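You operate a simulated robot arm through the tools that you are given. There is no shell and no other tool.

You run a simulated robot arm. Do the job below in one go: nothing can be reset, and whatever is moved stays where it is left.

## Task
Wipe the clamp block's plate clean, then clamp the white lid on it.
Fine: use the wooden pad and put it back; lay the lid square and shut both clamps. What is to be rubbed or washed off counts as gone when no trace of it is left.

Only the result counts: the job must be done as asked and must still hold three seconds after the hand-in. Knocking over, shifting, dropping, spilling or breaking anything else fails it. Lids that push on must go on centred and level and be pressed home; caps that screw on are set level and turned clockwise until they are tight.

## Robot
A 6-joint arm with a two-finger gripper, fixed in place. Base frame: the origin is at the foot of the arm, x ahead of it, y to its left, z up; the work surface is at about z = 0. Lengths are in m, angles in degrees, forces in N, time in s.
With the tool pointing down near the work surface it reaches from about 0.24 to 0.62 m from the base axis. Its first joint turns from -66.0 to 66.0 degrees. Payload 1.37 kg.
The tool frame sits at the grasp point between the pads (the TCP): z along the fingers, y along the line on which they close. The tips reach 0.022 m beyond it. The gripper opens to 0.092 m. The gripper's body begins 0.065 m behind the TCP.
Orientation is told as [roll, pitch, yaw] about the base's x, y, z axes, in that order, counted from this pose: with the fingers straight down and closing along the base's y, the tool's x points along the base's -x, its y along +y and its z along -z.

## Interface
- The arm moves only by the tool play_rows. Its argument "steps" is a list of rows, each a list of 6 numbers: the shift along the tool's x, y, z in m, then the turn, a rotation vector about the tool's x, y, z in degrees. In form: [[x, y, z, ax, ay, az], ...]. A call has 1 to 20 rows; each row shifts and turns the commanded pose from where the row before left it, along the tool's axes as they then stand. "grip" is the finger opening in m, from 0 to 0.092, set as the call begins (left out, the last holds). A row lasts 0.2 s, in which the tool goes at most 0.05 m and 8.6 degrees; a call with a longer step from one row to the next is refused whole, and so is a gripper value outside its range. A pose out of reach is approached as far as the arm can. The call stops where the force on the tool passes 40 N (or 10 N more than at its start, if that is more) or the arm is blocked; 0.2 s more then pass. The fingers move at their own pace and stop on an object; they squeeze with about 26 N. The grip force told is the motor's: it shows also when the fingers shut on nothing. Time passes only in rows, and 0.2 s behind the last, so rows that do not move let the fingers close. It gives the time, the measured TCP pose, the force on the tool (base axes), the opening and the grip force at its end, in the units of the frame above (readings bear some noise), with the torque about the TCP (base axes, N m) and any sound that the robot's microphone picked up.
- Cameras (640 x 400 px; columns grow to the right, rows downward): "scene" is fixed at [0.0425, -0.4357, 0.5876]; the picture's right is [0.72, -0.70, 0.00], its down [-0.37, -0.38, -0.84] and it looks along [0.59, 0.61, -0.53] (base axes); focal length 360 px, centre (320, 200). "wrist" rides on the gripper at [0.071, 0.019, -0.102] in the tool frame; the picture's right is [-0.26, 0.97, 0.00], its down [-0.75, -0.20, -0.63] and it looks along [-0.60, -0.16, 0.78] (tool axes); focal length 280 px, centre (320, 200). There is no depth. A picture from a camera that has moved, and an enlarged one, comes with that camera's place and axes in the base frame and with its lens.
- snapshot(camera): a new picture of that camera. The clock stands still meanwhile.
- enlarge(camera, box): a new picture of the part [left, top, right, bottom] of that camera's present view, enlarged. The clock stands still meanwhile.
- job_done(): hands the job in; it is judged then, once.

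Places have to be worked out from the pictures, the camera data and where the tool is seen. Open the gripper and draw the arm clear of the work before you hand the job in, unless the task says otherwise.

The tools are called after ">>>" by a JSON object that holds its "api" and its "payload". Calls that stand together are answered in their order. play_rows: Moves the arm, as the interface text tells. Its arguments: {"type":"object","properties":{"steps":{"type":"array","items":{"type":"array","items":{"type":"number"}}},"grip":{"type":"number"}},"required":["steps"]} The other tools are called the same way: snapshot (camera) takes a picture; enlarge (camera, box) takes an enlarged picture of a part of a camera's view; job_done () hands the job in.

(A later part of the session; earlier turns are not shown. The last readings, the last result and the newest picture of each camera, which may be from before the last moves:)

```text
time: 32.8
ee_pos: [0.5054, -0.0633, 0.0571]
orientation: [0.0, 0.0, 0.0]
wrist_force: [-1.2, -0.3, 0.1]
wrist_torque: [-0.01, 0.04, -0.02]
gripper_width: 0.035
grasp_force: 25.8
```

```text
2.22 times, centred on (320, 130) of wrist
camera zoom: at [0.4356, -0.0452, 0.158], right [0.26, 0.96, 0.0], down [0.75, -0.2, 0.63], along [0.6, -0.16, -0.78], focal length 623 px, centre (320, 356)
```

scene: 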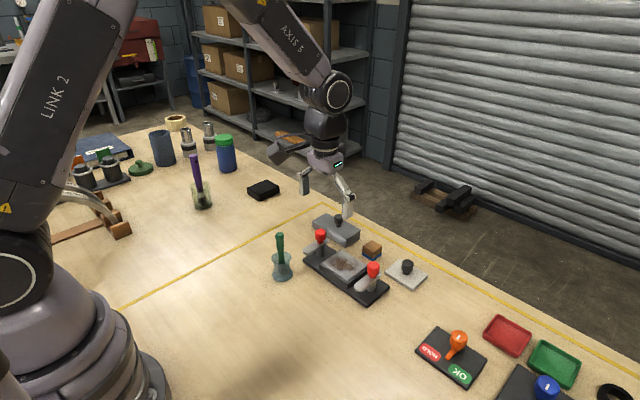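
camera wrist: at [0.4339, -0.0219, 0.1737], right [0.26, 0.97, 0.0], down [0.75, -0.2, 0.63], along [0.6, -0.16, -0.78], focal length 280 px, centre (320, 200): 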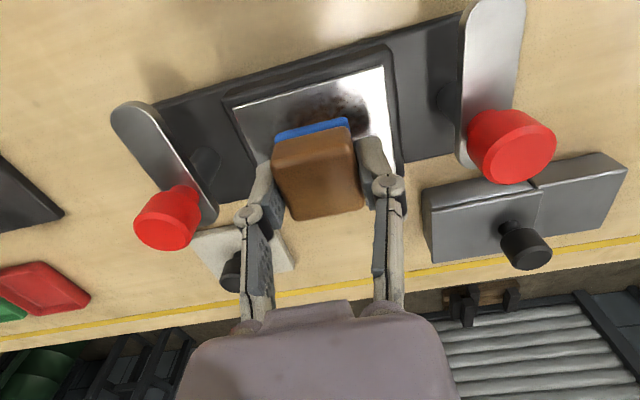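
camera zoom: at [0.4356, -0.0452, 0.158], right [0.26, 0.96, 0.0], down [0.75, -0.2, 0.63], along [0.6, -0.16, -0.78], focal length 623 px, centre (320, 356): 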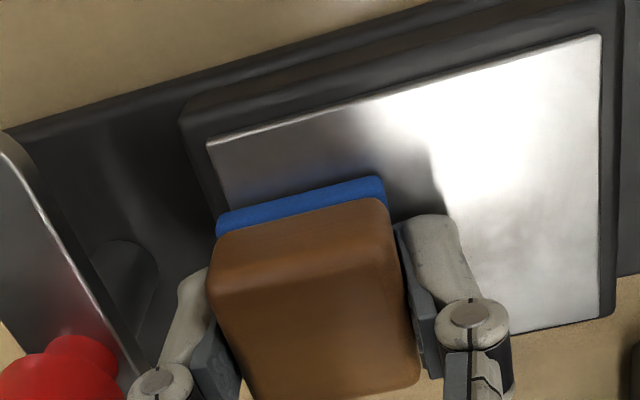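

The plate is cleaning well. The load has dropped to about zero again, so I'll lower 0.5 mm, run the far lane, and then make a second pass.

>>> {"api": "play_rows", "payload": {"steps": [[-0.004, 0, 0.0005, 0, 0, 0], [-0.006, 0, 0, 0, 0, 0], [-0.006, 0, 0, 0, 0, 0], [0, 0.0073, 0, 0, 0, 0], [0, 0.0073, 0, 0, 0, 0], [0, 0.0073, 0, 0, 0, 0]]}}

>>> {"api": "play_rows", "payload": {"steps": [[0, 0.0073, 0, 0, 0, 0], [0, 0.0073, 0, 0, 0, 0], [0, 0.0073, 0, 0, 0, 0]]}}

>>> {"api": "enlarge", "payload": {"camera": "scene", "box": [300, 210, 400, 300]}}

>>> {"api": "enlarge", "payload": {"camera": "wrist", "box": [200, 20, 440, 200]}}

```text
time: 34.2
ee_pos: [0.5223, -0.04, 0.0575]
orientation: [0.0, 0.0, 0.0]
wrist_force: [-0.5, -0.2, 0.7]
wrist_torque: [0.0, -0.03, 0.01]
gripper_width: 0.0352
grasp_force: 26.3
```

```text
time: 35.0
ee_pos: [0.5223, -0.0175, 0.0573]
orientation: [-0.1, 0.1, 0.0]
wrist_force: [0.2, 0.7, -0.9]
wrist_torque: [-0.02, 0.0, 0.0]
gripper_width: 0.0352
grasp_force: 26.2
```

```text
4.44 times, centred on (350, 255) of scene
camera zoom: at [0.0425, -0.4357, 0.5876], right [0.72, -0.7, 0.0], down [-0.37, -0.38, -0.84], along [0.59, 0.61, -0.53], focal length 1600 px, centre (187, -44)
```

zoom: 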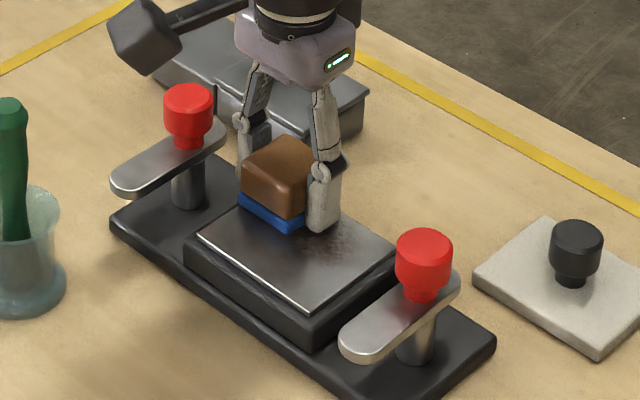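

```text
2.22 times, centred on (320, 110) of wrist
camera zoom: at [0.4517, -0.0002, 0.1576], right [0.26, 0.96, 0.0], down [0.75, -0.2, 0.63], along [0.6, -0.16, -0.78], focal length 623 px, centre (320, 400)
```

zoom: 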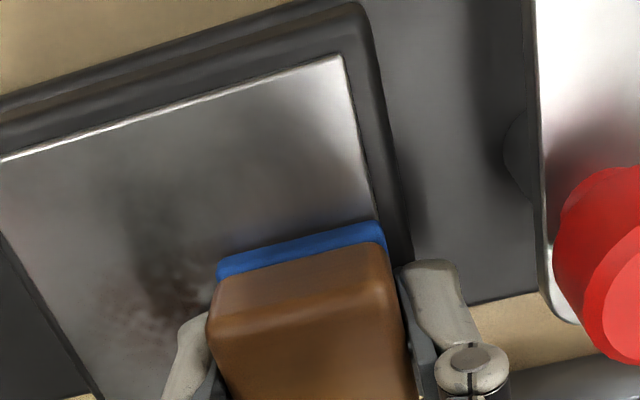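

Contact was lost on that lane, and some stain remains toward the middle of the far side. I'll lower in small steps to find contact again before the next strokes.

>>> {"api": "play_rows", "payload": {"steps": [[0, 0, 0.0005, 0, 0, 0], [0, 0, 0, 0, 0, 0]]}}

>>> {"api": "enlarge", "payload": {"camera": "scene", "box": [325, 215, 375, 265]}}

```text
time: 35.6
ee_pos: [0.5211, -0.0176, 0.0566]
orientation: [0.0, 0.0, 0.0]
wrist_force: [0.0, 0.6, -0.2]
wrist_torque: [-0.01, -0.03, 0.01]
gripper_width: 0.0352
grasp_force: 26.2
```

```text
8.00 times, centred on (350, 240) of scene
camera zoom: at [0.0425, -0.4357, 0.5876], right [0.72, -0.7, 0.0], down [-0.37, -0.38, -0.84], along [0.59, 0.61, -0.53], focal length 2881 px, centre (80, -120)
```

zoom: 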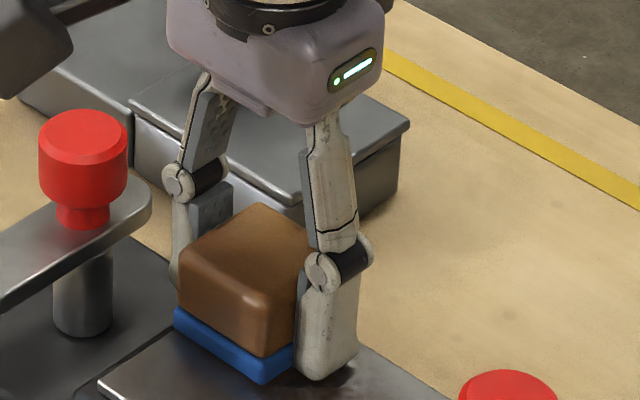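

The pad has ridden up about 3–4 mm in the grip, so the fingertips are now nearly level with the felt. I'll raise slightly, go to the plate centre, set the pad down on the plate, and take a fresh, higher grip.

>>> {"api": "play_rows", "payload": {"steps": [[0, 0, -0.003, 0, 0, 0], [0.008, -0.011, 0, 0, 0, 0], [0.008, -0.0108, 0, 0, 0, 0], [0, 0, 0.0025, 0, 0, 0], [0, 0, 0, 0, 0, 0]]}}

>>> {"api": "play_rows", "payload": {"steps": [[0, 0, 0.0005, 0, 0, 0], [0, 0, 0, 0, 0, 0]]}}

>>> {"api": "enlarge", "payload": {"camera": "scene", "box": [325, 225, 375, 275]}}

>>> {"api": "enlarge", "payload": {"camera": "wrist", "box": [200, 40, 440, 220]}}

```text
time: 36.8
ee_pos: [0.5064, -0.0408, 0.0574]
orientation: [0.0, 0.1, -0.1]
wrist_force: [0.4, -0.9, -0.1]
wrist_torque: [0.02, 0.02, 0.01]
gripper_width: 0.0353
grasp_force: 26.0
```

```text
time: 37.4
ee_pos: [0.5058, -0.0398, 0.0577]
orientation: [0.1, -0.1, 0.0]
wrist_force: [0.2, -0.3, -0.2]
wrist_torque: [0.01, 0.01, 0.04]
gripper_width: 0.0352
grasp_force: 26.3
```

```text
8.00 times, centred on (350, 250) of scene
camera zoom: at [0.0425, -0.4357, 0.5876], right [0.72, -0.7, 0.0], down [-0.37, -0.38, -0.84], along [0.59, 0.61, -0.53], focal length 2881 px, centre (80, -200)
```

zoom: 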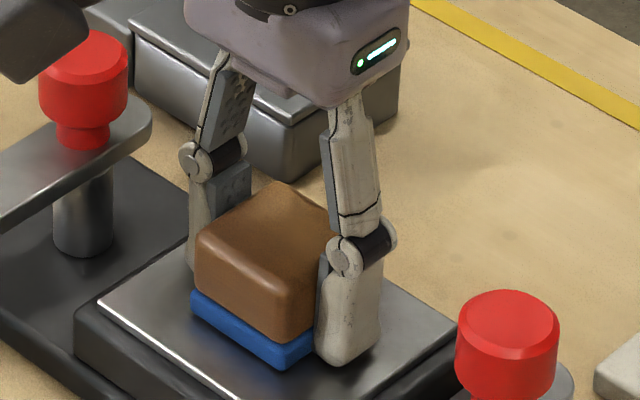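

```text
2.22 times, centred on (320, 130) of wrist
camera zoom: at [0.436, -0.0222, 0.1572], right [0.26, 0.97, 0.0], down [0.75, -0.2, 0.63], along [0.6, -0.16, -0.78], focal length 623 px, centre (320, 356)
```

zoom: 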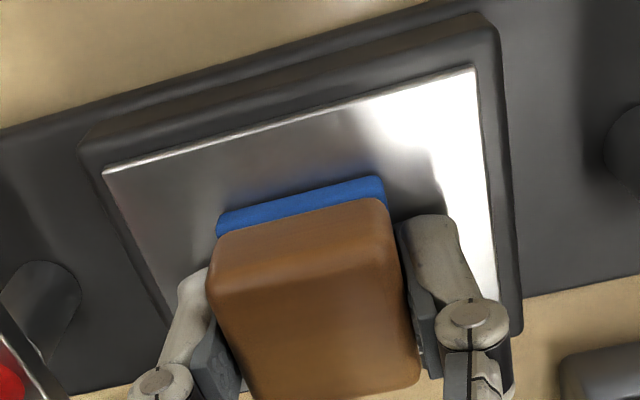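

The pad's upward creep is about 2–3 mm. I'll lower in half-millimetre steps until it touches the plate.

>>> {"api": "play_rows", "payload": {"steps": [[0, 0, 0.0005, 0, 0, 0], [0, 0, 0, 0, 0, 0]]}}

>>> {"api": "play_rows", "payload": {"steps": [[0, 0, 0.0005, 0, 0, 0], [0, 0, 0, 0, 0, 0]]}}

```text
time: 38.0
ee_pos: [0.5056, -0.0404, 0.0561]
orientation: [0.1, 0.0, 0.0]
wrist_force: [-0.2, 0.5, 0.1]
wrist_torque: [0.0, 0.0, -0.01]
gripper_width: 0.0353
grasp_force: 25.5
```

```text
time: 38.6
ee_pos: [0.5067, -0.0411, 0.0552]
orientation: [-0.2, 0.0, 0.1]
wrist_force: [-2.1, 1.6, 5.7]
wrist_torque: [0.06, 0.15, 0.02]
gripper_width: 0.0349
grasp_force: 25.5
```

Contact at TCP z≈0.0554, about 4 mm lower than at first, so the pad has slipped that much. I'll open here, rise 5 mm and grip again.

>>> {"api": "play_rows", "payload": {"steps": [[0, 0, 0, 0, 0, 0], [0, 0, 0, 0, 0, 0], [0, 0, -0.0025, 0, 0, 0], [0, 0, -0.0025, 0, 0, 0], [0, 0, 0, 0, 0, 0]], "grip": 0.045}}

>>> {"api": "enlarge", "payload": {"camera": "scene", "box": [325, 225, 375, 275]}}

>>> {"api": "enlarge", "payload": {"camera": "wrist", "box": [200, 40, 440, 220]}}

```text
time: 39.8
ee_pos: [0.5059, -0.0411, 0.0603]
orientation: [0.0, 0.0, 0.0]
wrist_force: [-0.7, -0.1, -0.9]
wrist_torque: [0.0, -0.02, -0.01]
gripper_width: 0.0452
grasp_force: 0.0
```

```text
8.00 times, centred on (350, 250) of scene
camera zoom: at [0.0425, -0.4357, 0.5876], right [0.72, -0.7, 0.0], down [-0.37, -0.38, -0.84], along [0.59, 0.61, -0.53], focal length 2881 px, centre (80, -200)
```

zoom: 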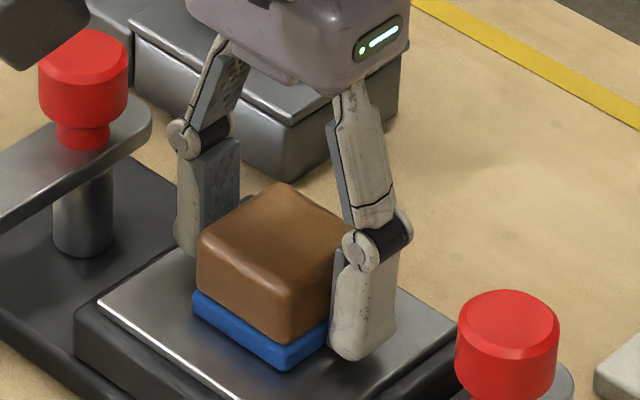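

```text
2.22 times, centred on (320, 130) of wrist
camera zoom: at [0.4363, -0.0223, 0.1613], right [0.26, 0.97, 0.0], down [0.75, -0.2, 0.63], along [0.6, -0.16, -0.78], focal length 623 px, centre (320, 356)
```

zoom: 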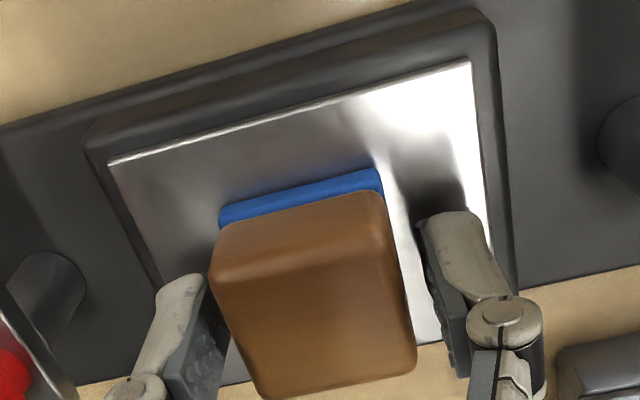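

The pad sits upright on the plate with the fingers astride it, about 5 mm of tip clearance. I'll close and apply a light press.

>>> {"api": "play_rows", "payload": {"steps": [[0, 0, 0, 0, 0, 0], [0, 0, 0, 0, 0, 0], [0, 0, 0, 0, 0, 0], [0, 0, 0, 0, 0, 0]], "grip": 0.0}}

>>> {"api": "play_rows", "payload": {"steps": [[0, 0, 0.0005, 0, 0, 0], [0, 0, 0, 0, 0, 0]]}}

>>> {"api": "play_rows", "payload": {"steps": [[-0.005, 0, 0, 0, 0, 0], [-0.005, 0, 0, 0, 0, 0], [0, 0, 0, 0, 0, 0]]}}

```text
time: 40.8
ee_pos: [0.5068, -0.0399, 0.0602]
orientation: [0.1, 0.0, 0.0]
wrist_force: [-0.4, -0.7, 2.0]
wrist_torque: [0.04, 0.0, -0.02]
gripper_width: 0.0348
grasp_force: 26.2
```

```text
time: 41.4
ee_pos: [0.5057, -0.041, 0.0605]
orientation: [0.1, -0.1, 0.0]
wrist_force: [-5.6, 0.3, 15.7]
wrist_torque: [0.03, 0.24, 0.01]
gripper_width: 0.0353
grasp_force: 26.0
```

```text
time: 42.2
ee_pos: [0.5166, -0.0416, 0.0614]
orientation: [0.0, 0.0, 0.1]
wrist_force: [-8.9, -0.7, 22.2]
wrist_torque: [-0.01, 0.26, 0.0]
gripper_width: 0.0351
grasp_force: 26.2
```

The contact is stiffer than I thought: 0.5 mm gives 16–22 N. I'll back off 0.3 mm and wipe the far-side stain with short strokes.

>>> {"api": "play_rows", "payload": {"steps": [[0, 0, -0.0003, 0, 0, 0], [0, -0.006, 0, 0, 0, 0], [0, -0.006, 0, 0, 0, 0], [0, -0.006, 0, 0, 0, 0], [-0.005, 0, 0, 0, 0, 0]]}}

>>> {"api": "play_rows", "payload": {"steps": [[0, 0.006, 0, 0, 0, 0], [0, 0.006, 0, 0, 0, 0], [0, 0.006, 0, 0, 0, 0]]}}

>>> {"api": "play_rows", "payload": {"steps": [[0, 0.006, 0, 0, 0, 0], [0, 0.006, 0, 0, 0, 0], [0, 0.006, 0, 0, 0, 0]]}}

>>> {"api": "enlarge", "payload": {"camera": "scene", "box": [300, 210, 400, 300]}}

```text
time: 43.4
ee_pos: [0.5205, -0.0596, 0.0596]
orientation: [0.1, 0.2, 0.0]
wrist_force: [-8.4, -0.8, 18.6]
wrist_torque: [0.0, 0.12, -0.03]
gripper_width: 0.0349
grasp_force: 26.0
```

```text
time: 44.2
ee_pos: [0.5213, -0.0404, 0.0616]
orientation: [0.0, -0.1, 0.0]
wrist_force: [1.6, -5.1, 14.3]
wrist_torque: [-0.17, 0.02, 0.02]
gripper_width: 0.0351
grasp_force: 26.1
```

```text
time: 45.0
ee_pos: [0.5219, -0.0236, 0.0608]
orientation: [-0.1, -0.1, 0.0]
wrist_force: [0.5, -5.5, 14.2]
wrist_torque: [-0.16, 0.04, -0.01]
gripper_width: 0.0351
grasp_force: 25.8
```

```text
4.44 times, centred on (350, 255) of scene
camera zoom: at [0.0424, -0.4357, 0.5876], right [0.72, -0.7, 0.0], down [-0.37, -0.38, -0.84], along [0.59, 0.61, -0.53], focal length 1600 px, centre (187, -44)
```

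zoom: 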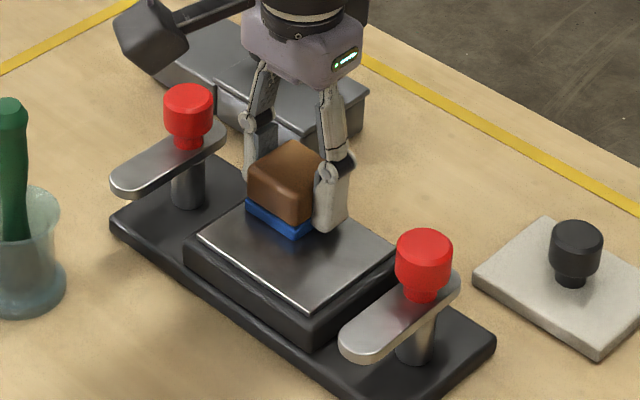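

The far side now looks clean. I'll make a second full pass in overlapping lanes so no trace remains, checking the load along the way.

>>> {"api": "play_rows", "payload": {"steps": [[0, 0.004, 0, 0, 0, 0], [0.006, 0, 0, 0, 0, 0], [0.006, 0, 0, 0, 0, 0], [0, -0.0073, 0, 0, 0, 0], [0, -0.0073, 0, 0, 0, 0], [0, -0.0073, 0, 0, 0, 0], [0, -0.0073, 0, 0, 0, 0], [0, -0.0073, 0, 0, 0, 0], [0, -0.0073, 0, 0, 0, 0]]}}

>>> {"api": "play_rows", "payload": {"steps": [[0.006, 0, 0, 0, 0, 0], [0.006, 0, 0, 0, 0, 0], [0, 0.0073, 0, 0, 0, 0], [0, 0.0073, 0, 0, 0, 0], [0, 0.0073, 0, 0, 0, 0], [0, 0.0073, 0, 0, 0, 0], [0, 0.0073, 0, 0, 0, 0], [0, 0.0073, 0, 0, 0, 0]]}}

>>> {"api": "enlarge", "payload": {"camera": "wrist", "box": [200, 20, 440, 200]}}

```text
time: 47.0
ee_pos: [0.5073, -0.0624, 0.0606]
orientation: [0.0, 0.1, 0.0]
wrist_force: [-0.1, 6.5, 16.5]
wrist_torque: [0.14, -0.02, 0.0]
gripper_width: 0.0351
grasp_force: 26.4
```

```text
time: 48.8
ee_pos: [0.4965, -0.016, 0.0598]
orientation: [0.0, -0.1, 0.0]
wrist_force: [0.7, -4.1, 9.2]
wrist_torque: [-0.09, -0.03, 0.03]
gripper_width: 0.0352
grasp_force: 25.6
```

```text
2.22 times, centred on (320, 110) of wrist
camera zoom: at [0.4265, 0.0009, 0.1609], right [0.26, 0.96, 0.0], down [0.75, -0.2, 0.62], along [0.6, -0.16, -0.78], focal length 623 px, centre (320, 400)
```

zoom: 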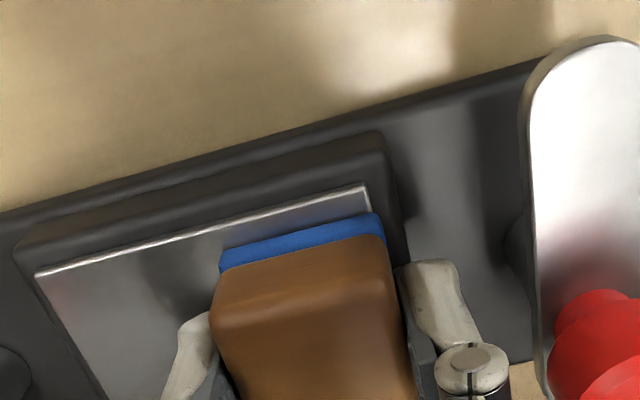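

The load is a steady 9–16 N. One more lane on the near edge, then I'll lift off and inspect the plate.

>>> {"api": "play_rows", "payload": {"steps": [[0.004, 0, 0, 0, 0, 0], [0.004, 0, 0, 0, 0, 0], [0, -0.0073, 0, 0, 0, 0], [0, -0.0073, 0, 0, 0, 0], [0, -0.0073, 0, 0, 0, 0], [0, -0.0073, 0, 0, 0, 0], [0, -0.0073, 0, 0, 0, 0], [0, -0.0073, 0, 0, 0, 0]]}}

>>> {"api": "play_rows", "payload": {"steps": [[0, 0, -0.005, 0, 0, 0], [0, 0, -0.015, 0, 0, 0], [0, 0, -0.02, 0, 0, 0], [0, 0, -0.02, 0, 0, 0], [0, 0, 0, 0, 0, 0]]}}

>>> {"api": "enlarge", "payload": {"camera": "scene", "box": [300, 210, 400, 300]}}

>>> {"api": "snapshot", "payload": {"camera": "wrist"}}

```text
time: 50.6
ee_pos: [0.4871, -0.063, 0.0609]
orientation: [0.1, 0.1, 0.1]
wrist_force: [-0.1, 9.1, 22.3]
wrist_torque: [0.19, -0.04, 0.03]
gripper_width: 0.0351
grasp_force: 25.8
```

```text
time: 51.8
ee_pos: [0.4872, -0.0632, 0.1214]
orientation: [0.1, 0.0, 0.0]
wrist_force: [0.4, 0.4, -0.5]
wrist_torque: [-0.02, 0.0, 0.0]
gripper_width: 0.0349
grasp_force: 26.2
```

```text
4.44 times, centred on (350, 255) of scene
camera zoom: at [0.0425, -0.4357, 0.5876], right [0.72, -0.7, 0.0], down [-0.37, -0.38, -0.84], along [0.59, 0.61, -0.53], focal length 1600 px, centre (187, -44)
```

zoom: 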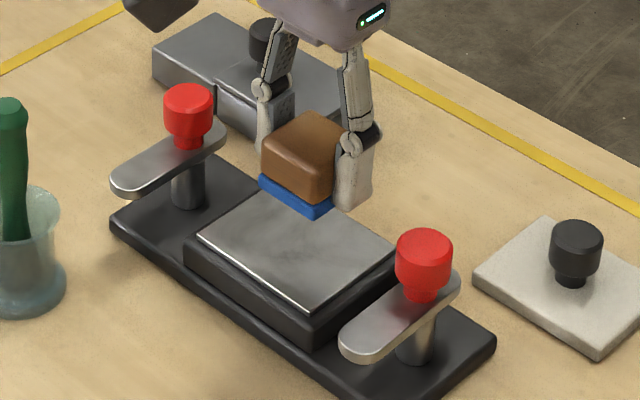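

```text
taken
camera wrist: at [0.4173, -0.045, 0.2212], right [0.26, 0.97, 0.0], down [0.75, -0.2, 0.62], along [0.6, -0.16, -0.78], focal length 280 px, centre (320, 200)
```

wrist: 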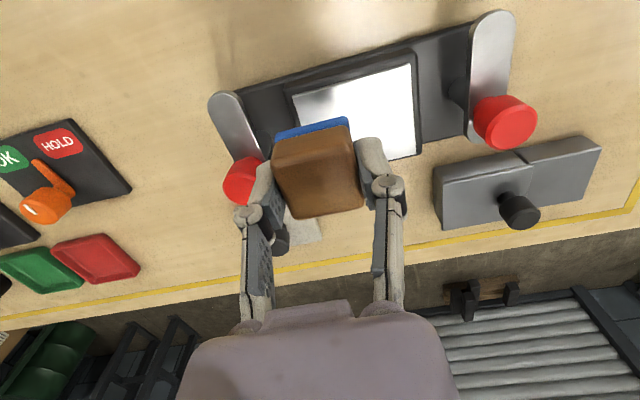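

From here the plate looks bright, but the pad hides part of it. I'll draw back and up, offset to the side, to see the whole plate.

>>> {"api": "play_rows", "payload": {"steps": [[0.005, -0.005, -0.015, 0, 0, 0], [0.01, -0.005, -0.02, 0, 0, 0], [0.02, -0.01, -0.02, 0, 0, 0], [0.02, -0.01, -0.01, 0, 0, 0], [0.015, -0.01, 0, 0, 0, 0], [0, 0, 0, 0, 0, 0]]}}

>>> {"api": "snapshot", "payload": {"camera": "wrist"}}

>>> {"api": "enlarge", "payload": {"camera": "scene", "box": [310, 220, 390, 290]}}

```text
time: 53.2
ee_pos: [0.419, -0.1027, 0.1838]
orientation: [-0.1, 0.0, 0.0]
wrist_force: [0.0, -0.2, 0.0]
wrist_torque: [0.0, 0.02, 0.02]
gripper_width: 0.0351
grasp_force: 26.1
```

```text
taken
camera wrist: at [0.349, -0.0846, 0.2841], right [0.26, 0.97, 0.0], down [0.75, -0.2, 0.63], along [0.6, -0.16, -0.78], focal length 280 px, centre (320, 200)
```

wrist: 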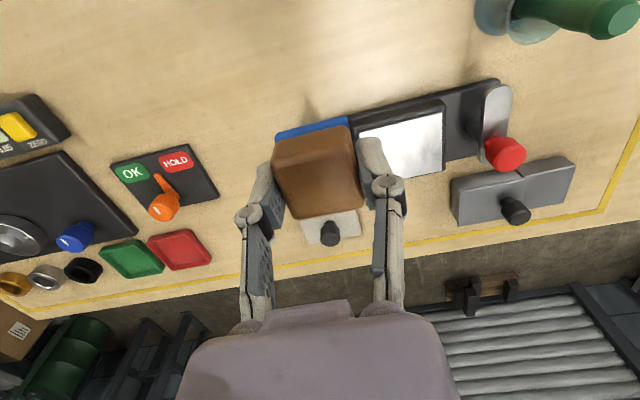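

```text
5.71 times, centred on (350, 255) of scene
camera zoom: at [0.0425, -0.4357, 0.5876], right [0.72, -0.7, 0.0], down [-0.37, -0.38, -0.84], along [0.59, 0.61, -0.53], focal length 2058 px, centre (149, -114)
```

zoom: 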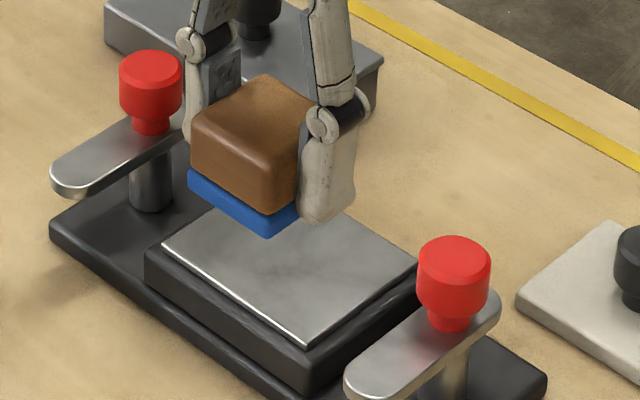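

The scene view looks spotless, but the finger hides the plate's right part in the wrist view. I'll shift a little more sideways.

>>> {"api": "play_rows", "payload": {"steps": [[0, -0.015, 0, 0, 0, 0], [0, -0.02, -0.005, 0, 0, 0], [0, -0.015, -0.01, 0, 0, 0], [0, 0, 0, 0, 0, 0]]}}

>>> {"api": "enlarge", "payload": {"camera": "wrist", "box": [340, 60, 520, 190]}}

>>> {"api": "enlarge", "payload": {"camera": "scene", "box": [310, 220, 390, 290]}}

```text
time: 54.2
ee_pos: [0.4164, -0.1526, 0.199]
orientation: [-0.1, -0.1, 0.0]
wrist_force: [0.2, -0.6, -0.9]
wrist_torque: [0.0, 0.0, 0.01]
gripper_width: 0.0348
grasp_force: 26.5
```

```text
3.08 times, centred on (430, 125) of wrist
camera zoom: at [0.3466, -0.1349, 0.2988], right [0.26, 0.97, 0.0], down [0.75, -0.2, 0.63], along [0.6, -0.16, -0.78], focal length 863 px, centre (-18, 431)
```

zoom: 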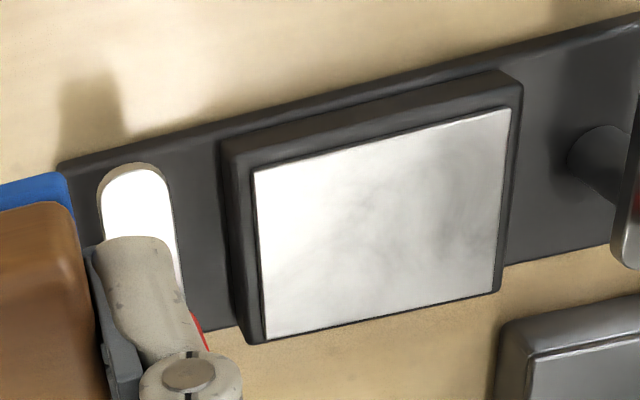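

```text
5.71 times, centred on (350, 255) of scene
camera zoom: at [0.0425, -0.4357, 0.5876], right [0.72, -0.7, 0.0], down [-0.37, -0.38, -0.84], along [0.59, 0.61, -0.53], focal length 2058 px, centre (149, -114)
```

zoom: 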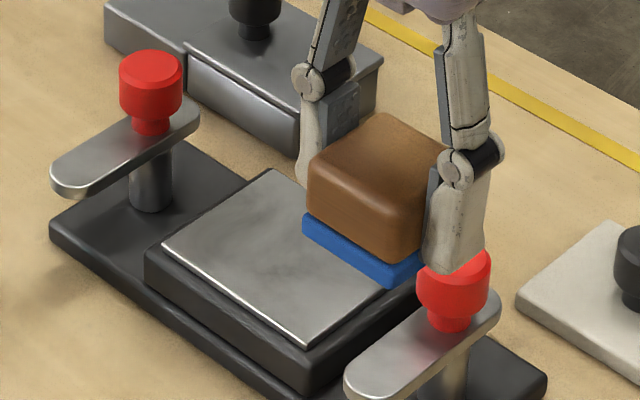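

The plate looks clean apart from some grey mottling that may just be reflection. I'll zoom in harder from both cameras to rule out a faint film.

>>> {"api": "enlarge", "payload": {"camera": "wrist", "box": [410, 90, 490, 160]}}

>>> {"api": "enlarge", "payload": {"camera": "scene", "box": [325, 245, 370, 285]}}

```text
5.71 times, centred on (450, 125) of wrist
camera zoom: at [0.3466, -0.1349, 0.2988], right [0.26, 0.97, 0.0], down [0.75, -0.2, 0.63], along [0.6, -0.16, -0.78], focal length 1602 px, centre (-423, 629)
```

zoom: 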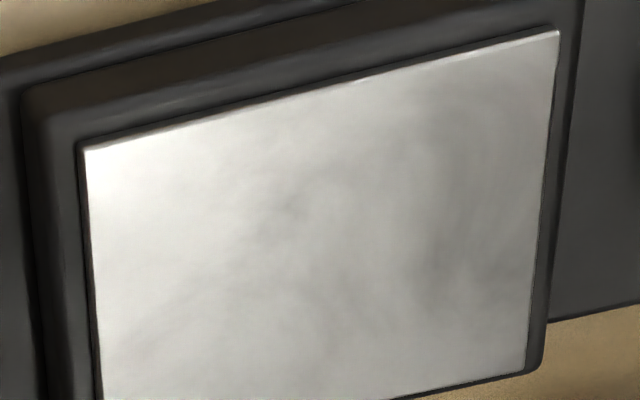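

```text
10.00 times, centred on (348, 265) of scene
camera zoom: at [0.0425, -0.4357, 0.5876], right [0.72, -0.7, 0.0], down [-0.37, -0.38, -0.84], along [0.59, 0.61, -0.53], focal length 3601 px, centre (45, -450)
```

zoom: 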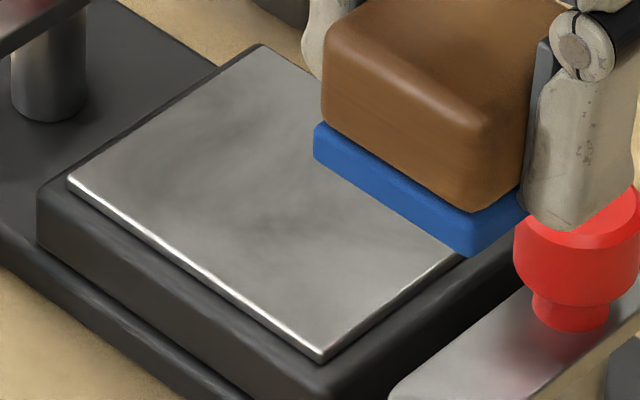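

There's some soft mottling in both views. I'll move the arm further off and look again: reflections will shift, while residue will stay put.

>>> {"api": "play_rows", "payload": {"steps": [[0.01, -0.02, -0.01, 0, 0, 0], [0.01, -0.02, -0.02, 0, 0, 0], [0.01, -0.02, -0.02, 0, 0, 0], [0, 0, 0, 0, 0, 0]]}}

>>> {"api": "enlarge", "payload": {"camera": "wrist", "box": [420, 60, 560, 170]}}

>>> {"api": "enlarge", "payload": {"camera": "scene", "box": [325, 245, 370, 285]}}

```text
time: 55.2
ee_pos: [0.388, -0.2119, 0.25]
orientation: [0.0, 0.0, -0.1]
wrist_force: [0.2, 0.6, -0.3]
wrist_torque: [0.02, -0.01, 0.0]
gripper_width: 0.035
grasp_force: 25.6
```

```text
3.64 times, centred on (490, 115) of wrist
camera zoom: at [0.3186, -0.194, 0.3506], right [0.26, 0.97, 0.0], down [0.75, -0.2, 0.63], along [0.6, -0.16, -0.78], focal length 1020 px, centre (-298, 509)
```

zoom: 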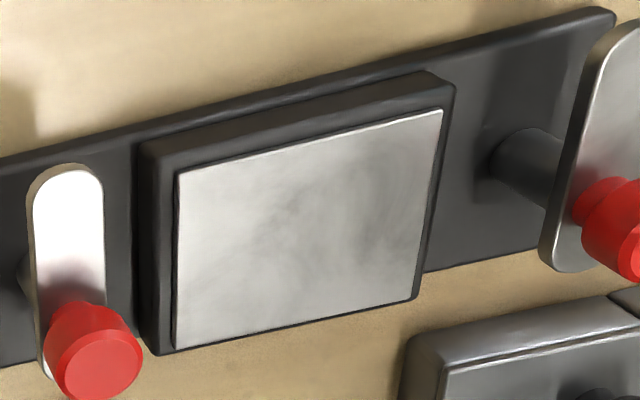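

```text
10.00 times, centred on (348, 265) of scene
camera zoom: at [0.0425, -0.4357, 0.5876], right [0.72, -0.7, 0.0], down [-0.37, -0.38, -0.84], along [0.59, 0.61, -0.53], focal length 3601 px, centre (45, -450)
```

zoom: 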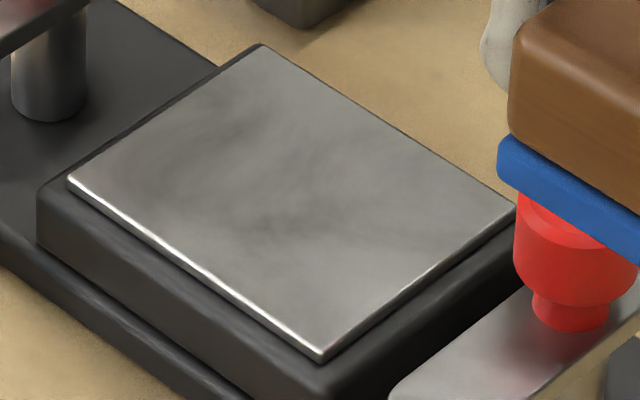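

The mottling stays faintly with the plate, so it could be a thin residue or just the metal's finish. I'll do another full pass, this time with strokes along x, and compare afterwards.

>>> {"api": "play_rows", "payload": {"steps": [[-0.006, 0.012, 0.005, 0, 0, 0], [-0.013, 0.026, 0.015, 0, 0, 0], [-0.015, 0.028, 0.015, 0, 0, 0], [-0.015, 0.028, 0.015, 0, 0, 0], [-0.015, 0.028, 0.015, 0, 0, 0], [-0.015, 0.028, 0.015, 0, 0, 0], [-0.013, 0.026, 0.015, 0, 0, 0], [-0.009, 0.0178, 0.005, 0, 0, 0], [0, 0, 0, 0, 0, 0]]}}

>>> {"api": "play_rows", "payload": {"steps": [[0, 0, 0.015, 0, 0, 0], [0, 0, 0.02, 0, 0, 0], [0, 0, 0.02, 0, 0, 0], [0, 0, 0.02, 0, 0, 0], [0, 0, 0.012, 0, 0, 0], [0, 0, 0, 0, 0, 0]]}}

>>> {"api": "snapshot", "payload": {"camera": "wrist"}}

```text
time: 57.2
ee_pos: [0.4899, -0.0201, 0.1487]
orientation: [0.1, 0.1, 0.1]
wrist_force: [-0.1, 0.0, -0.5]
wrist_torque: [0.01, 0.0, -0.01]
gripper_width: 0.0352
grasp_force: 26.4
```

```text
time: 58.6
ee_pos: [0.4884, -0.0191, 0.0634]
orientation: [0.0, 0.1, 0.0]
wrist_force: [0.2, -0.2, -0.9]
wrist_torque: [0.0, -0.01, 0.05]
gripper_width: 0.0346
grasp_force: 25.7
```

```text
taken
camera wrist: at [0.4192, -0.0007, 0.1636], right [0.26, 0.97, 0.0], down [0.75, -0.2, 0.63], along [0.6, -0.16, -0.78], focal length 280 px, centre (320, 200)
```

wrist: 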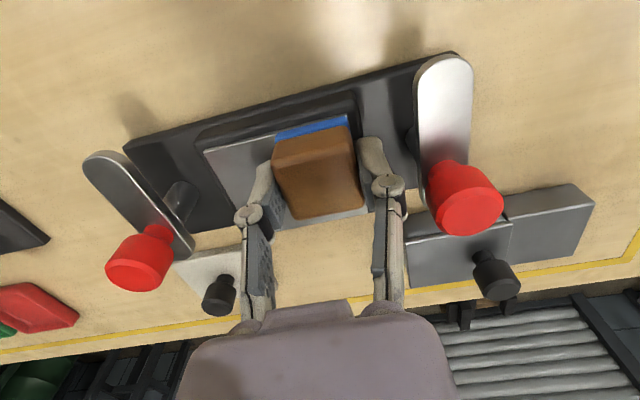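

The pad is back over the near-left corner of the plate, just above it. I'll step down to a light contact.

>>> {"api": "play_rows", "payload": {"steps": [[0, 0, 0.0015, 0, 0, 0], [0, 0, 0.0008, 0, 0, 0], [0, 0, 0, 0, 0, 0]]}}

>>> {"api": "play_rows", "payload": {"steps": [[0, 0, 0.0005, 0, 0, 0], [0, 0, 0, 0, 0, 0]]}}

>>> {"api": "play_rows", "payload": {"steps": [[0, 0, 0.0003, 0, 0, 0], [0, 0, 0, 0, 0, 0]]}}

```text
time: 59.4
ee_pos: [0.4882, -0.0195, 0.0601]
orientation: [0.0, 0.0, 0.0]
wrist_force: [0.5, 0.0, 0.4]
wrist_torque: [-0.01, 0.0, -0.02]
gripper_width: 0.0349
grasp_force: 26.2
```

```text
time: 60.0
ee_pos: [0.4886, -0.0194, 0.0609]
orientation: [-0.1, 0.0, -0.1]
wrist_force: [-0.8, 0.8, -0.2]
wrist_torque: [0.02, 0.02, -0.02]
gripper_width: 0.035
grasp_force: 26.0
```

```text
time: 60.6
ee_pos: [0.4874, -0.0186, 0.0615]
orientation: [0.0, 0.0, 0.0]
wrist_force: [-1.1, 0.9, 1.9]
wrist_torque: [0.03, -0.02, -0.04]
gripper_width: 0.0349
grasp_force: 26.3
```

Light contact begins at 1.9 N. I'll lower 0.3 mm and run strokes along x across the full width.

>>> {"api": "play_rows", "payload": {"steps": [[0, 0, 0.0003, 0, 0, 0], [-0.008, 0, 0, 0, 0, 0], [-0.008, 0, 0, 0, 0, 0], [-0.008, 0, 0, 0, 0, 0], [-0.008, 0, 0, 0, 0, 0], [0, -0.005, 0, 0, 0, 0], [0, -0.006, 0, 0, 0, 0], [0.008, 0, 0, 0, 0, 0], [0.008, 0, 0, 0, 0, 0], [0.008, 0, 0, 0, 0, 0], [0.008, 0, 0, 0, 0, 0]]}}

>>> {"api": "play_rows", "payload": {"steps": [[0, -0.005, 0, 0, 0, 0], [0, -0.006, 0, 0, 0, 0], [-0.008, 0, 0, 0, 0, 0], [-0.008, 0, 0, 0, 0, 0], [-0.008, 0, 0, 0, 0, 0], [-0.008, 0, 0, 0, 0, 0], [0, -0.005, 0, 0, 0, 0], [0, -0.006, 0, 0, 0, 0]]}}

>>> {"api": "play_rows", "payload": {"steps": [[0.008, 0, 0, 0, 0, 0], [0.008, 0, 0, 0, 0, 0], [0.008, 0, 0, 0, 0, 0], [0.008, 0, 0, 0, 0, 0], [0, -0.005, 0, 0, 0, 0], [0, -0.006, 0, 0, 0, 0], [-0.008, 0, 0, 0, 0, 0], [-0.008, 0, 0, 0, 0, 0], [-0.008, 0, 0, 0, 0, 0], [-0.008, 0, 0, 0, 0, 0]]}}

>>> {"api": "enlarge", "payload": {"camera": "scene", "box": [300, 210, 400, 300]}}

```text
time: 63.0
ee_pos: [0.4895, -0.0302, 0.0596]
orientation: [0.0, -0.1, 0.0]
wrist_force: [4.4, 0.9, 11.3]
wrist_torque: [-0.04, -0.06, 0.03]
gripper_width: 0.0347
grasp_force: 25.9
```

```text
time: 64.8
ee_pos: [0.5223, -0.0503, 0.0596]
orientation: [0.0, -0.1, 0.0]
wrist_force: [1.0, 6.8, 16.3]
wrist_torque: [0.14, 0.06, -0.01]
gripper_width: 0.0352
grasp_force: 26.1
```

```text
time: 67.0
ee_pos: [0.5209, -0.0629, 0.0606]
orientation: [0.1, 0.0, 0.0]
wrist_force: [-10.0, 0.0, 25.1]
wrist_torque: [0.0, 0.25, 0.03]
gripper_width: 0.0352
grasp_force: 25.6
```

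```text
4.44 times, centred on (350, 255) of scene
camera zoom: at [0.0423, -0.4357, 0.5876], right [0.72, -0.7, 0.0], down [-0.37, -0.38, -0.85], along [0.59, 0.61, -0.53], focal length 1600 px, centre (187, -44)
```

zoom: 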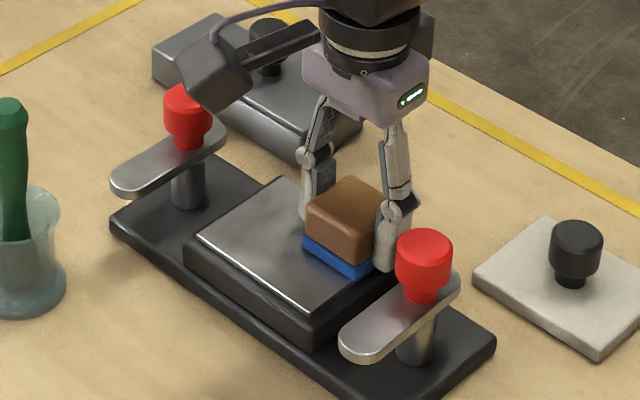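

Contact held throughout, at 11–25 N. I'll lift off and go back to the same viewpoint for the comparison.

>>> {"api": "play_rows", "payload": {"steps": [[0, 0, -0.005, 0, 0, 0], [0, 0, -0.015, 0, 0, 0], [0, 0, -0.02, 0, 0, 0], [0, 0, -0.025, 0, 0, 0], [0, 0, -0.025, 0, 0, 0], [0.013, -0.015, -0.015, 0, 0, 0], [0.02, -0.022, -0.015, 0, 0, 0], [0.02, -0.022, -0.015, 0, 0, 0], [0.02, -0.022, -0.015, 0, 0, 0], [0.02, -0.023, -0.015, 0, 0, 0], [0.02, -0.023, -0.015, 0, 0, 0], [0.02, -0.0228, -0.0104, 0, 0, 0], [0, 0, 0, 0, 0, 0], [0, 0, 0, 0, 0, 0]]}}

>>> {"api": "enlarge", "payload": {"camera": "wrist", "box": [420, 60, 560, 170]}}

>>> {"api": "enlarge", "payload": {"camera": "scene", "box": [325, 245, 370, 285]}}

```text
time: 70.0
ee_pos: [0.3886, -0.2129, 0.2501]
orientation: [0.0, 0.0, 0.0]
wrist_force: [0.3, 0.0, 0.2]
wrist_torque: [-0.05, 0.01, 0.02]
gripper_width: 0.0353
grasp_force: 25.9
```

```text
3.64 times, centred on (490, 115) of wrist
camera zoom: at [0.3181, -0.1942, 0.3512], right [0.26, 0.97, 0.0], down [0.75, -0.2, 0.63], along [0.6, -0.16, -0.78], focal length 1020 px, centre (-298, 509)
```

zoom: 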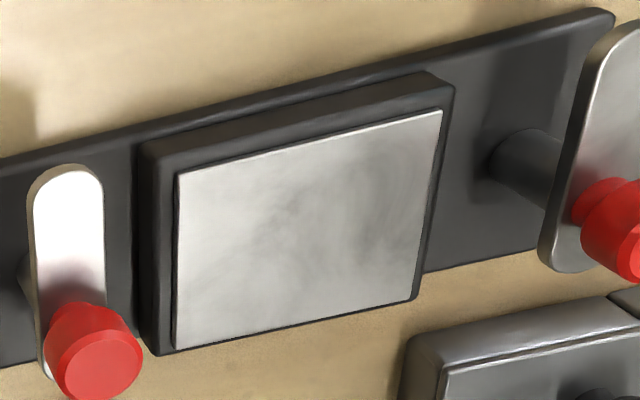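

```text
10.00 times, centred on (348, 265) of scene
camera zoom: at [0.0425, -0.4357, 0.5876], right [0.72, -0.7, 0.0], down [-0.37, -0.38, -0.84], along [0.59, 0.61, -0.53], focal length 3601 px, centre (45, -450)
```

zoom: 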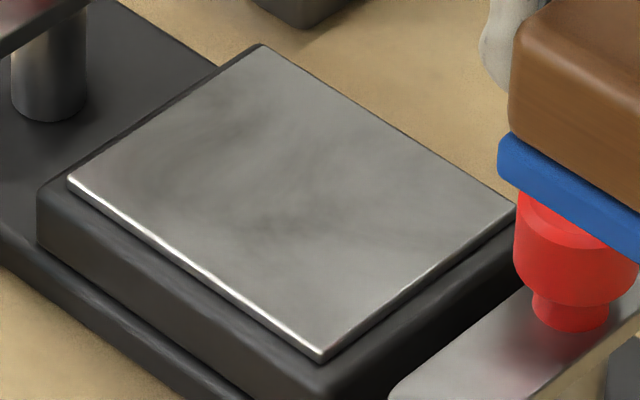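

The mottling is identical after another full-pressure pass, and it's grey rather than brown. So it's the metal's finish and the plate is clean. Next I'll check how the pad sits in the grip so I can put it back exactly.

>>> {"api": "enlarge", "payload": {"camera": "wrist", "box": [220, 90, 420, 230]}}

>>> {"api": "enlarge", "payload": {"camera": "scene", "box": [360, 180, 440, 280]}}

```text
2.86 times, centred on (320, 160) of wrist
camera zoom: at [0.3181, -0.1942, 0.3512], right [0.26, 0.97, 0.0], down [0.75, -0.2, 0.63], along [0.6, -0.16, -0.78], focal length 801 px, centre (320, 314)
```

zoom: 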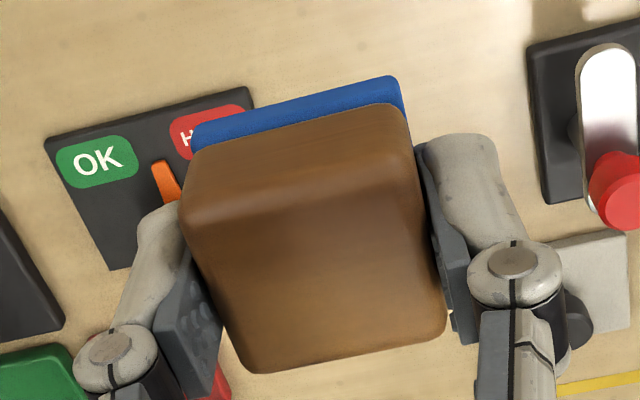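

```text
4.00 times, centred on (400, 230) of scene
camera zoom: at [0.0425, -0.4357, 0.5876], right [0.72, -0.7, 0.0], down [-0.37, -0.38, -0.84], along [0.59, 0.61, -0.53], focal length 1440 px, centre (0, 80)
```

zoom: 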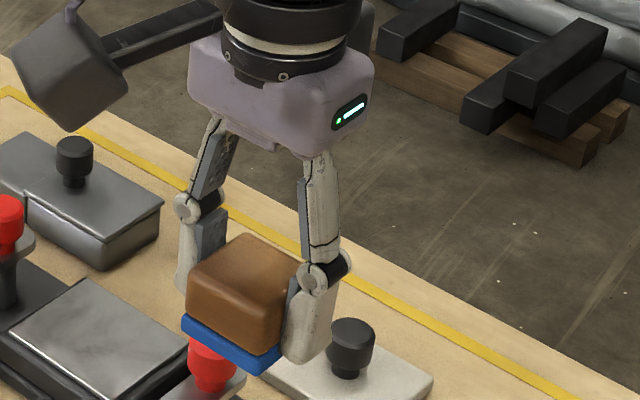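

The pad sits centred and straight in the grip. I'll carry it back high over everything to above its original spot at (0.606, -0.040).

>>> {"api": "play_rows", "payload": {"steps": [[-0.012, 0.0095, 0.004, 0, 0, 0], [-0.0215, 0.0171, 0.009, 0, 0, 0], [-0.023, 0.0182, 0.01, 0, 0, 0], [-0.023, 0.0182, 0.01, 0, 0, 0], [-0.023, 0.0182, 0.01, 0, 0, 0], [-0.023, 0.0182, 0.01, 0, 0, 0], [-0.023, 0.0182, 0.01, 0, 0, 0], [-0.023, 0.0182, 0.01, 0, 0, 0], [-0.0215, 0.0171, 0.01, 0, 0, 0], [-0.0155, 0.0124, 0.007, 0, 0, 0], [-0.0095, 0.0075, 0, 0, 0, 0], [0, 0, 0, 0, 0, 0], [0, 0, 0, 0, 0, 0]]}}

>>> {"api": "play_rows", "payload": {"steps": [[0, 0, 0.015, 0, 0, 0], [0, 0, 0.02, 0, 0, 0], [0, 0, 0.02, 0, 0, 0], [0, 0, 0.02, 0, 0, 0], [0, 0, 0.02, 0, 0, 0], [0, 0, 0.015, 0, 0, 0], [0, 0, 0, 0, 0, 0], [0, 0, 0, 0, 0, 0]]}}

>>> {"api": "snapshot", "payload": {"camera": "wrist"}}

>>> {"api": "enlarge", "payload": {"camera": "scene", "box": [350, 220, 400, 270]}}

```text
time: 72.8
ee_pos: [0.6072, -0.0393, 0.1607]
orientation: [0.0, -0.1, 0.0]
wrist_force: [-0.3, 0.1, -0.3]
wrist_torque: [0.02, -0.01, -0.01]
gripper_width: 0.0349
grasp_force: 25.8
```

```text
time: 74.6
ee_pos: [0.607, -0.0385, 0.0504]
orientation: [0.0, 0.0, -0.1]
wrist_force: [-0.3, 0.2, -0.2]
wrist_torque: [-0.03, 0.03, 0.02]
gripper_width: 0.0349
grasp_force: 25.8
```

```text
taken
camera wrist: at [0.5373, -0.0197, 0.1511], right [0.26, 0.97, 0.0], down [0.75, -0.2, 0.63], along [0.6, -0.16, -0.78], focal length 280 px, centre (320, 200)
```

wrist: 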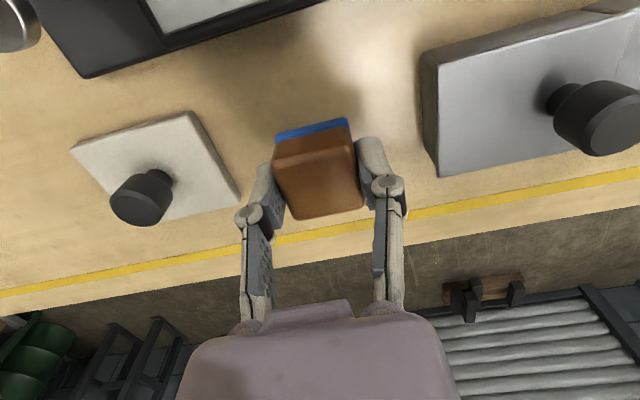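

```text
8.00 times, centred on (375, 245) of scene
camera zoom: at [0.0425, -0.4357, 0.5876], right [0.72, -0.7, 0.0], down [-0.37, -0.38, -0.84], along [0.59, 0.61, -0.53], focal length 2881 px, centre (-120, -160)
```

zoom: 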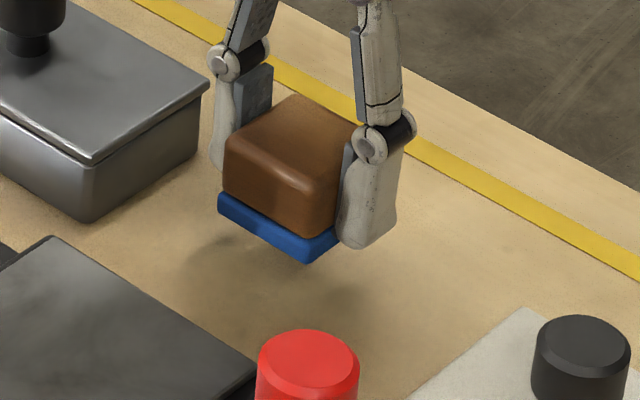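

The pad is about 24 mm above its spot. I'll lower slowly until it touches the table.

>>> {"api": "play_rows", "payload": {"steps": [[0, 0, 0.01, 0, 0, 0], [0, 0, 0.008, 0, 0, 0], [0, 0, 0.0035, 0, 0, 0], [0, 0, 0, 0, 0, 0]]}}

>>> {"api": "play_rows", "payload": {"steps": [[0, 0, 0.001, 0, 0, 0], [0, 0, 0, 0, 0, 0]]}}

>>> {"api": "play_rows", "payload": {"steps": [[0, 0, 0.0007, 0, 0, 0], [0, 0, 0, 0, 0, 0]]}}

>>> {"api": "enlarge", "payload": {"camera": "scene", "box": [350, 220, 400, 270]}}

```text
time: 75.6
ee_pos: [0.6061, -0.0396, 0.0293]
orientation: [0.0, 0.0, -0.1]
wrist_force: [-0.4, 0.1, -0.5]
wrist_torque: [0.02, -0.05, -0.01]
gripper_width: 0.0346
grasp_force: 26.2
```

```text
time: 76.2
ee_pos: [0.6063, -0.0393, 0.0268]
orientation: [0.0, 0.1, 0.0]
wrist_force: [0.6, 0.6, 0.4]
wrist_torque: [0.01, 0.01, -0.01]
gripper_width: 0.0353
grasp_force: 25.7
```

```text
time: 76.8
ee_pos: [0.6064, -0.0402, 0.0272]
orientation: [0.0, 0.1, 0.0]
wrist_force: [-0.2, -0.6, -0.2]
wrist_torque: [0.0, -0.03, 0.02]
gripper_width: 0.0351
grasp_force: 25.8
```

```text
8.00 times, centred on (375, 245) of scene
camera zoom: at [0.0425, -0.4357, 0.5876], right [0.72, -0.7, 0.0], down [-0.37, -0.38, -0.84], along [0.59, 0.61, -0.53], focal length 2881 px, centre (-120, -160)
```

zoom: 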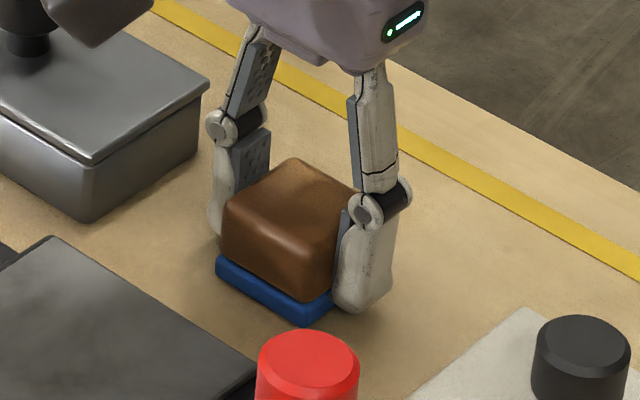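

The pad's corners match the original picture to within about 2 px (under 1 mm). I'll continue down in half-millimetre steps to contact.

>>> {"api": "play_rows", "payload": {"steps": [[0, 0, 0.0005, 0, 0, 0], [0, 0, 0, 0, 0, 0]]}}

>>> {"api": "play_rows", "payload": {"steps": [[0, 0, 0.0005, 0, 0, 0], [0, 0, 0, 0, 0, 0]]}}

```text
time: 77.4
ee_pos: [0.6049, -0.0397, 0.0265]
orientation: [0.0, 0.0, 0.0]
wrist_force: [0.1, 0.1, -0.2]
wrist_torque: [0.03, -0.01, -0.02]
gripper_width: 0.0349
grasp_force: 26.4
```

```text
time: 78.0
ee_pos: [0.6063, -0.0391, 0.0258]
orientation: [0.0, -0.2, 0.0]
wrist_force: [-2.7, 0.5, 6.3]
wrist_torque: [-0.01, 0.05, 0.01]
gripper_width: 0.0351
grasp_force: 25.7
```

The felt is on the table at 6 N. I'll open and rise straight up.

>>> {"api": "play_rows", "payload": {"steps": [[0, 0, 0, 0, 0, 0], [0, 0, 0, 0, 0, 0], [0, 0, 0, 0, 0, 0], [0, 0, -0.005, 0, 0, 0], [0, 0, -0.02, 0, 0, 0], [0, 0, -0.03, 0, 0, 0], [0, 0, -0.04, 0, 0, 0], [0, 0, 0, 0, 0, 0]], "grip": 0.05}}

>>> {"api": "enlarge", "payload": {"camera": "scene", "box": [350, 220, 400, 270]}}

>>> {"api": "snapshot", "payload": {"camera": "wrist"}}

```text
time: 79.8
ee_pos: [0.6061, -0.0404, 0.1191]
orientation: [0.0, 0.0, 0.1]
wrist_force: [0.4, -0.1, -0.8]
wrist_torque: [0.03, -0.01, 0.01]
gripper_width: 0.0503
grasp_force: 0.0
```

```text
8.00 times, centred on (375, 245) of scene
camera zoom: at [0.0425, -0.4357, 0.5876], right [0.72, -0.7, 0.0], down [-0.37, -0.38, -0.84], along [0.59, 0.61, -0.53], focal length 2881 px, centre (-120, -160)
```

zoom: 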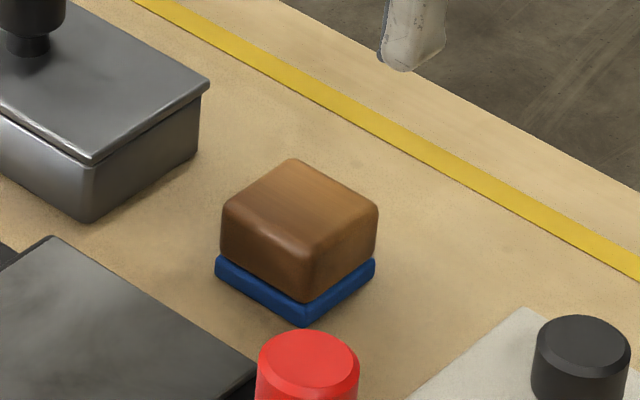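

```text
taken
camera wrist: at [0.5358, -0.0218, 0.2204], right [0.26, 0.97, 0.0], down [0.75, -0.2, 0.62], along [0.6, -0.16, -0.78], focal length 280 px, centre (320, 200)
```

wrist: 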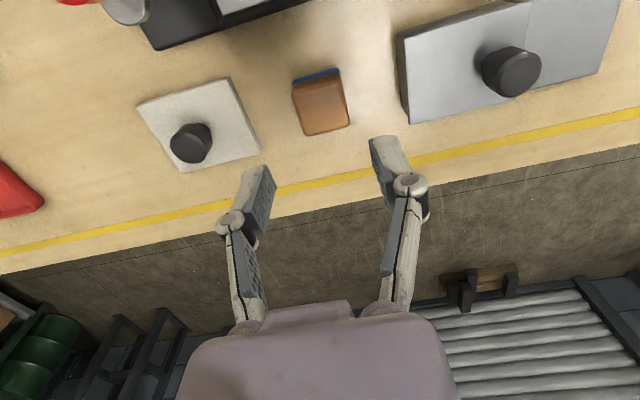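

The pad is back in its original place. Next is the lid: I'll move above it at the same height and measure its position and angle.

>>> {"api": "play_rows", "payload": {"steps": [[0.002, -0.03, 0, 0, 0, 0], [0.002, -0.035, 0, 0, 0, 0], [0.002, -0.033, 0, 0, 0, 0], [0, 0, 0, 0, 0, 0], [0, 0, 0, 0, 0, 0]]}}

>>> {"api": "enlarge", "payload": {"camera": "wrist", "box": [220, 40, 420, 180]}}

>>> {"api": "enlarge", "payload": {"camera": "scene", "box": [375, 250, 435, 300]}}

```text
time: 81.0
ee_pos: [0.6001, -0.1374, 0.1216]
orientation: [0.1, 0.0, -0.1]
wrist_force: [-1.0, 0.3, -0.1]
wrist_torque: [-0.02, 0.01, 0.01]
gripper_width: 0.0498
grasp_force: 0.1
```

```text
2.86 times, centred on (320, 110) of wrist
camera zoom: at [0.5304, -0.1191, 0.2228], right [0.26, 0.97, 0.0], down [0.75, -0.2, 0.63], along [0.6, -0.16, -0.78], focal length 801 px, centre (320, 457)
```

zoom: 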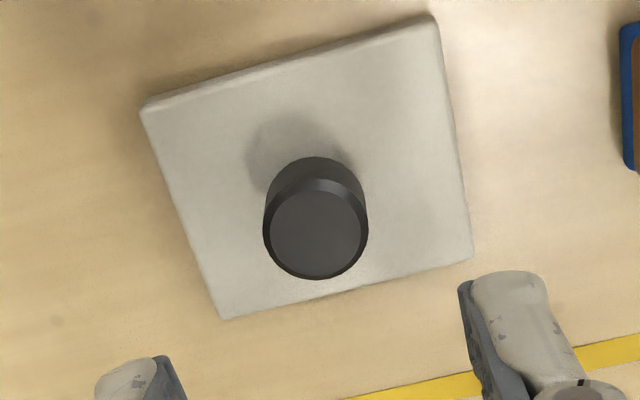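

```text
8.00 times, centred on (405, 275) of scene
camera zoom: at [0.0425, -0.4357, 0.5876], right [0.72, -0.7, 0.0], down [-0.37, -0.38, -0.84], along [0.59, 0.61, -0.53], focal length 2881 px, centre (-360, -400)
```

zoom: 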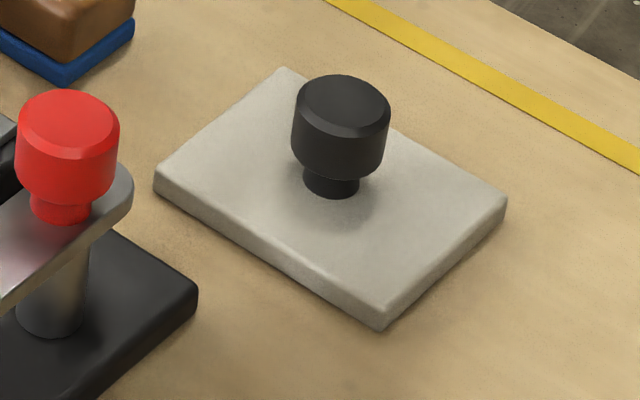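

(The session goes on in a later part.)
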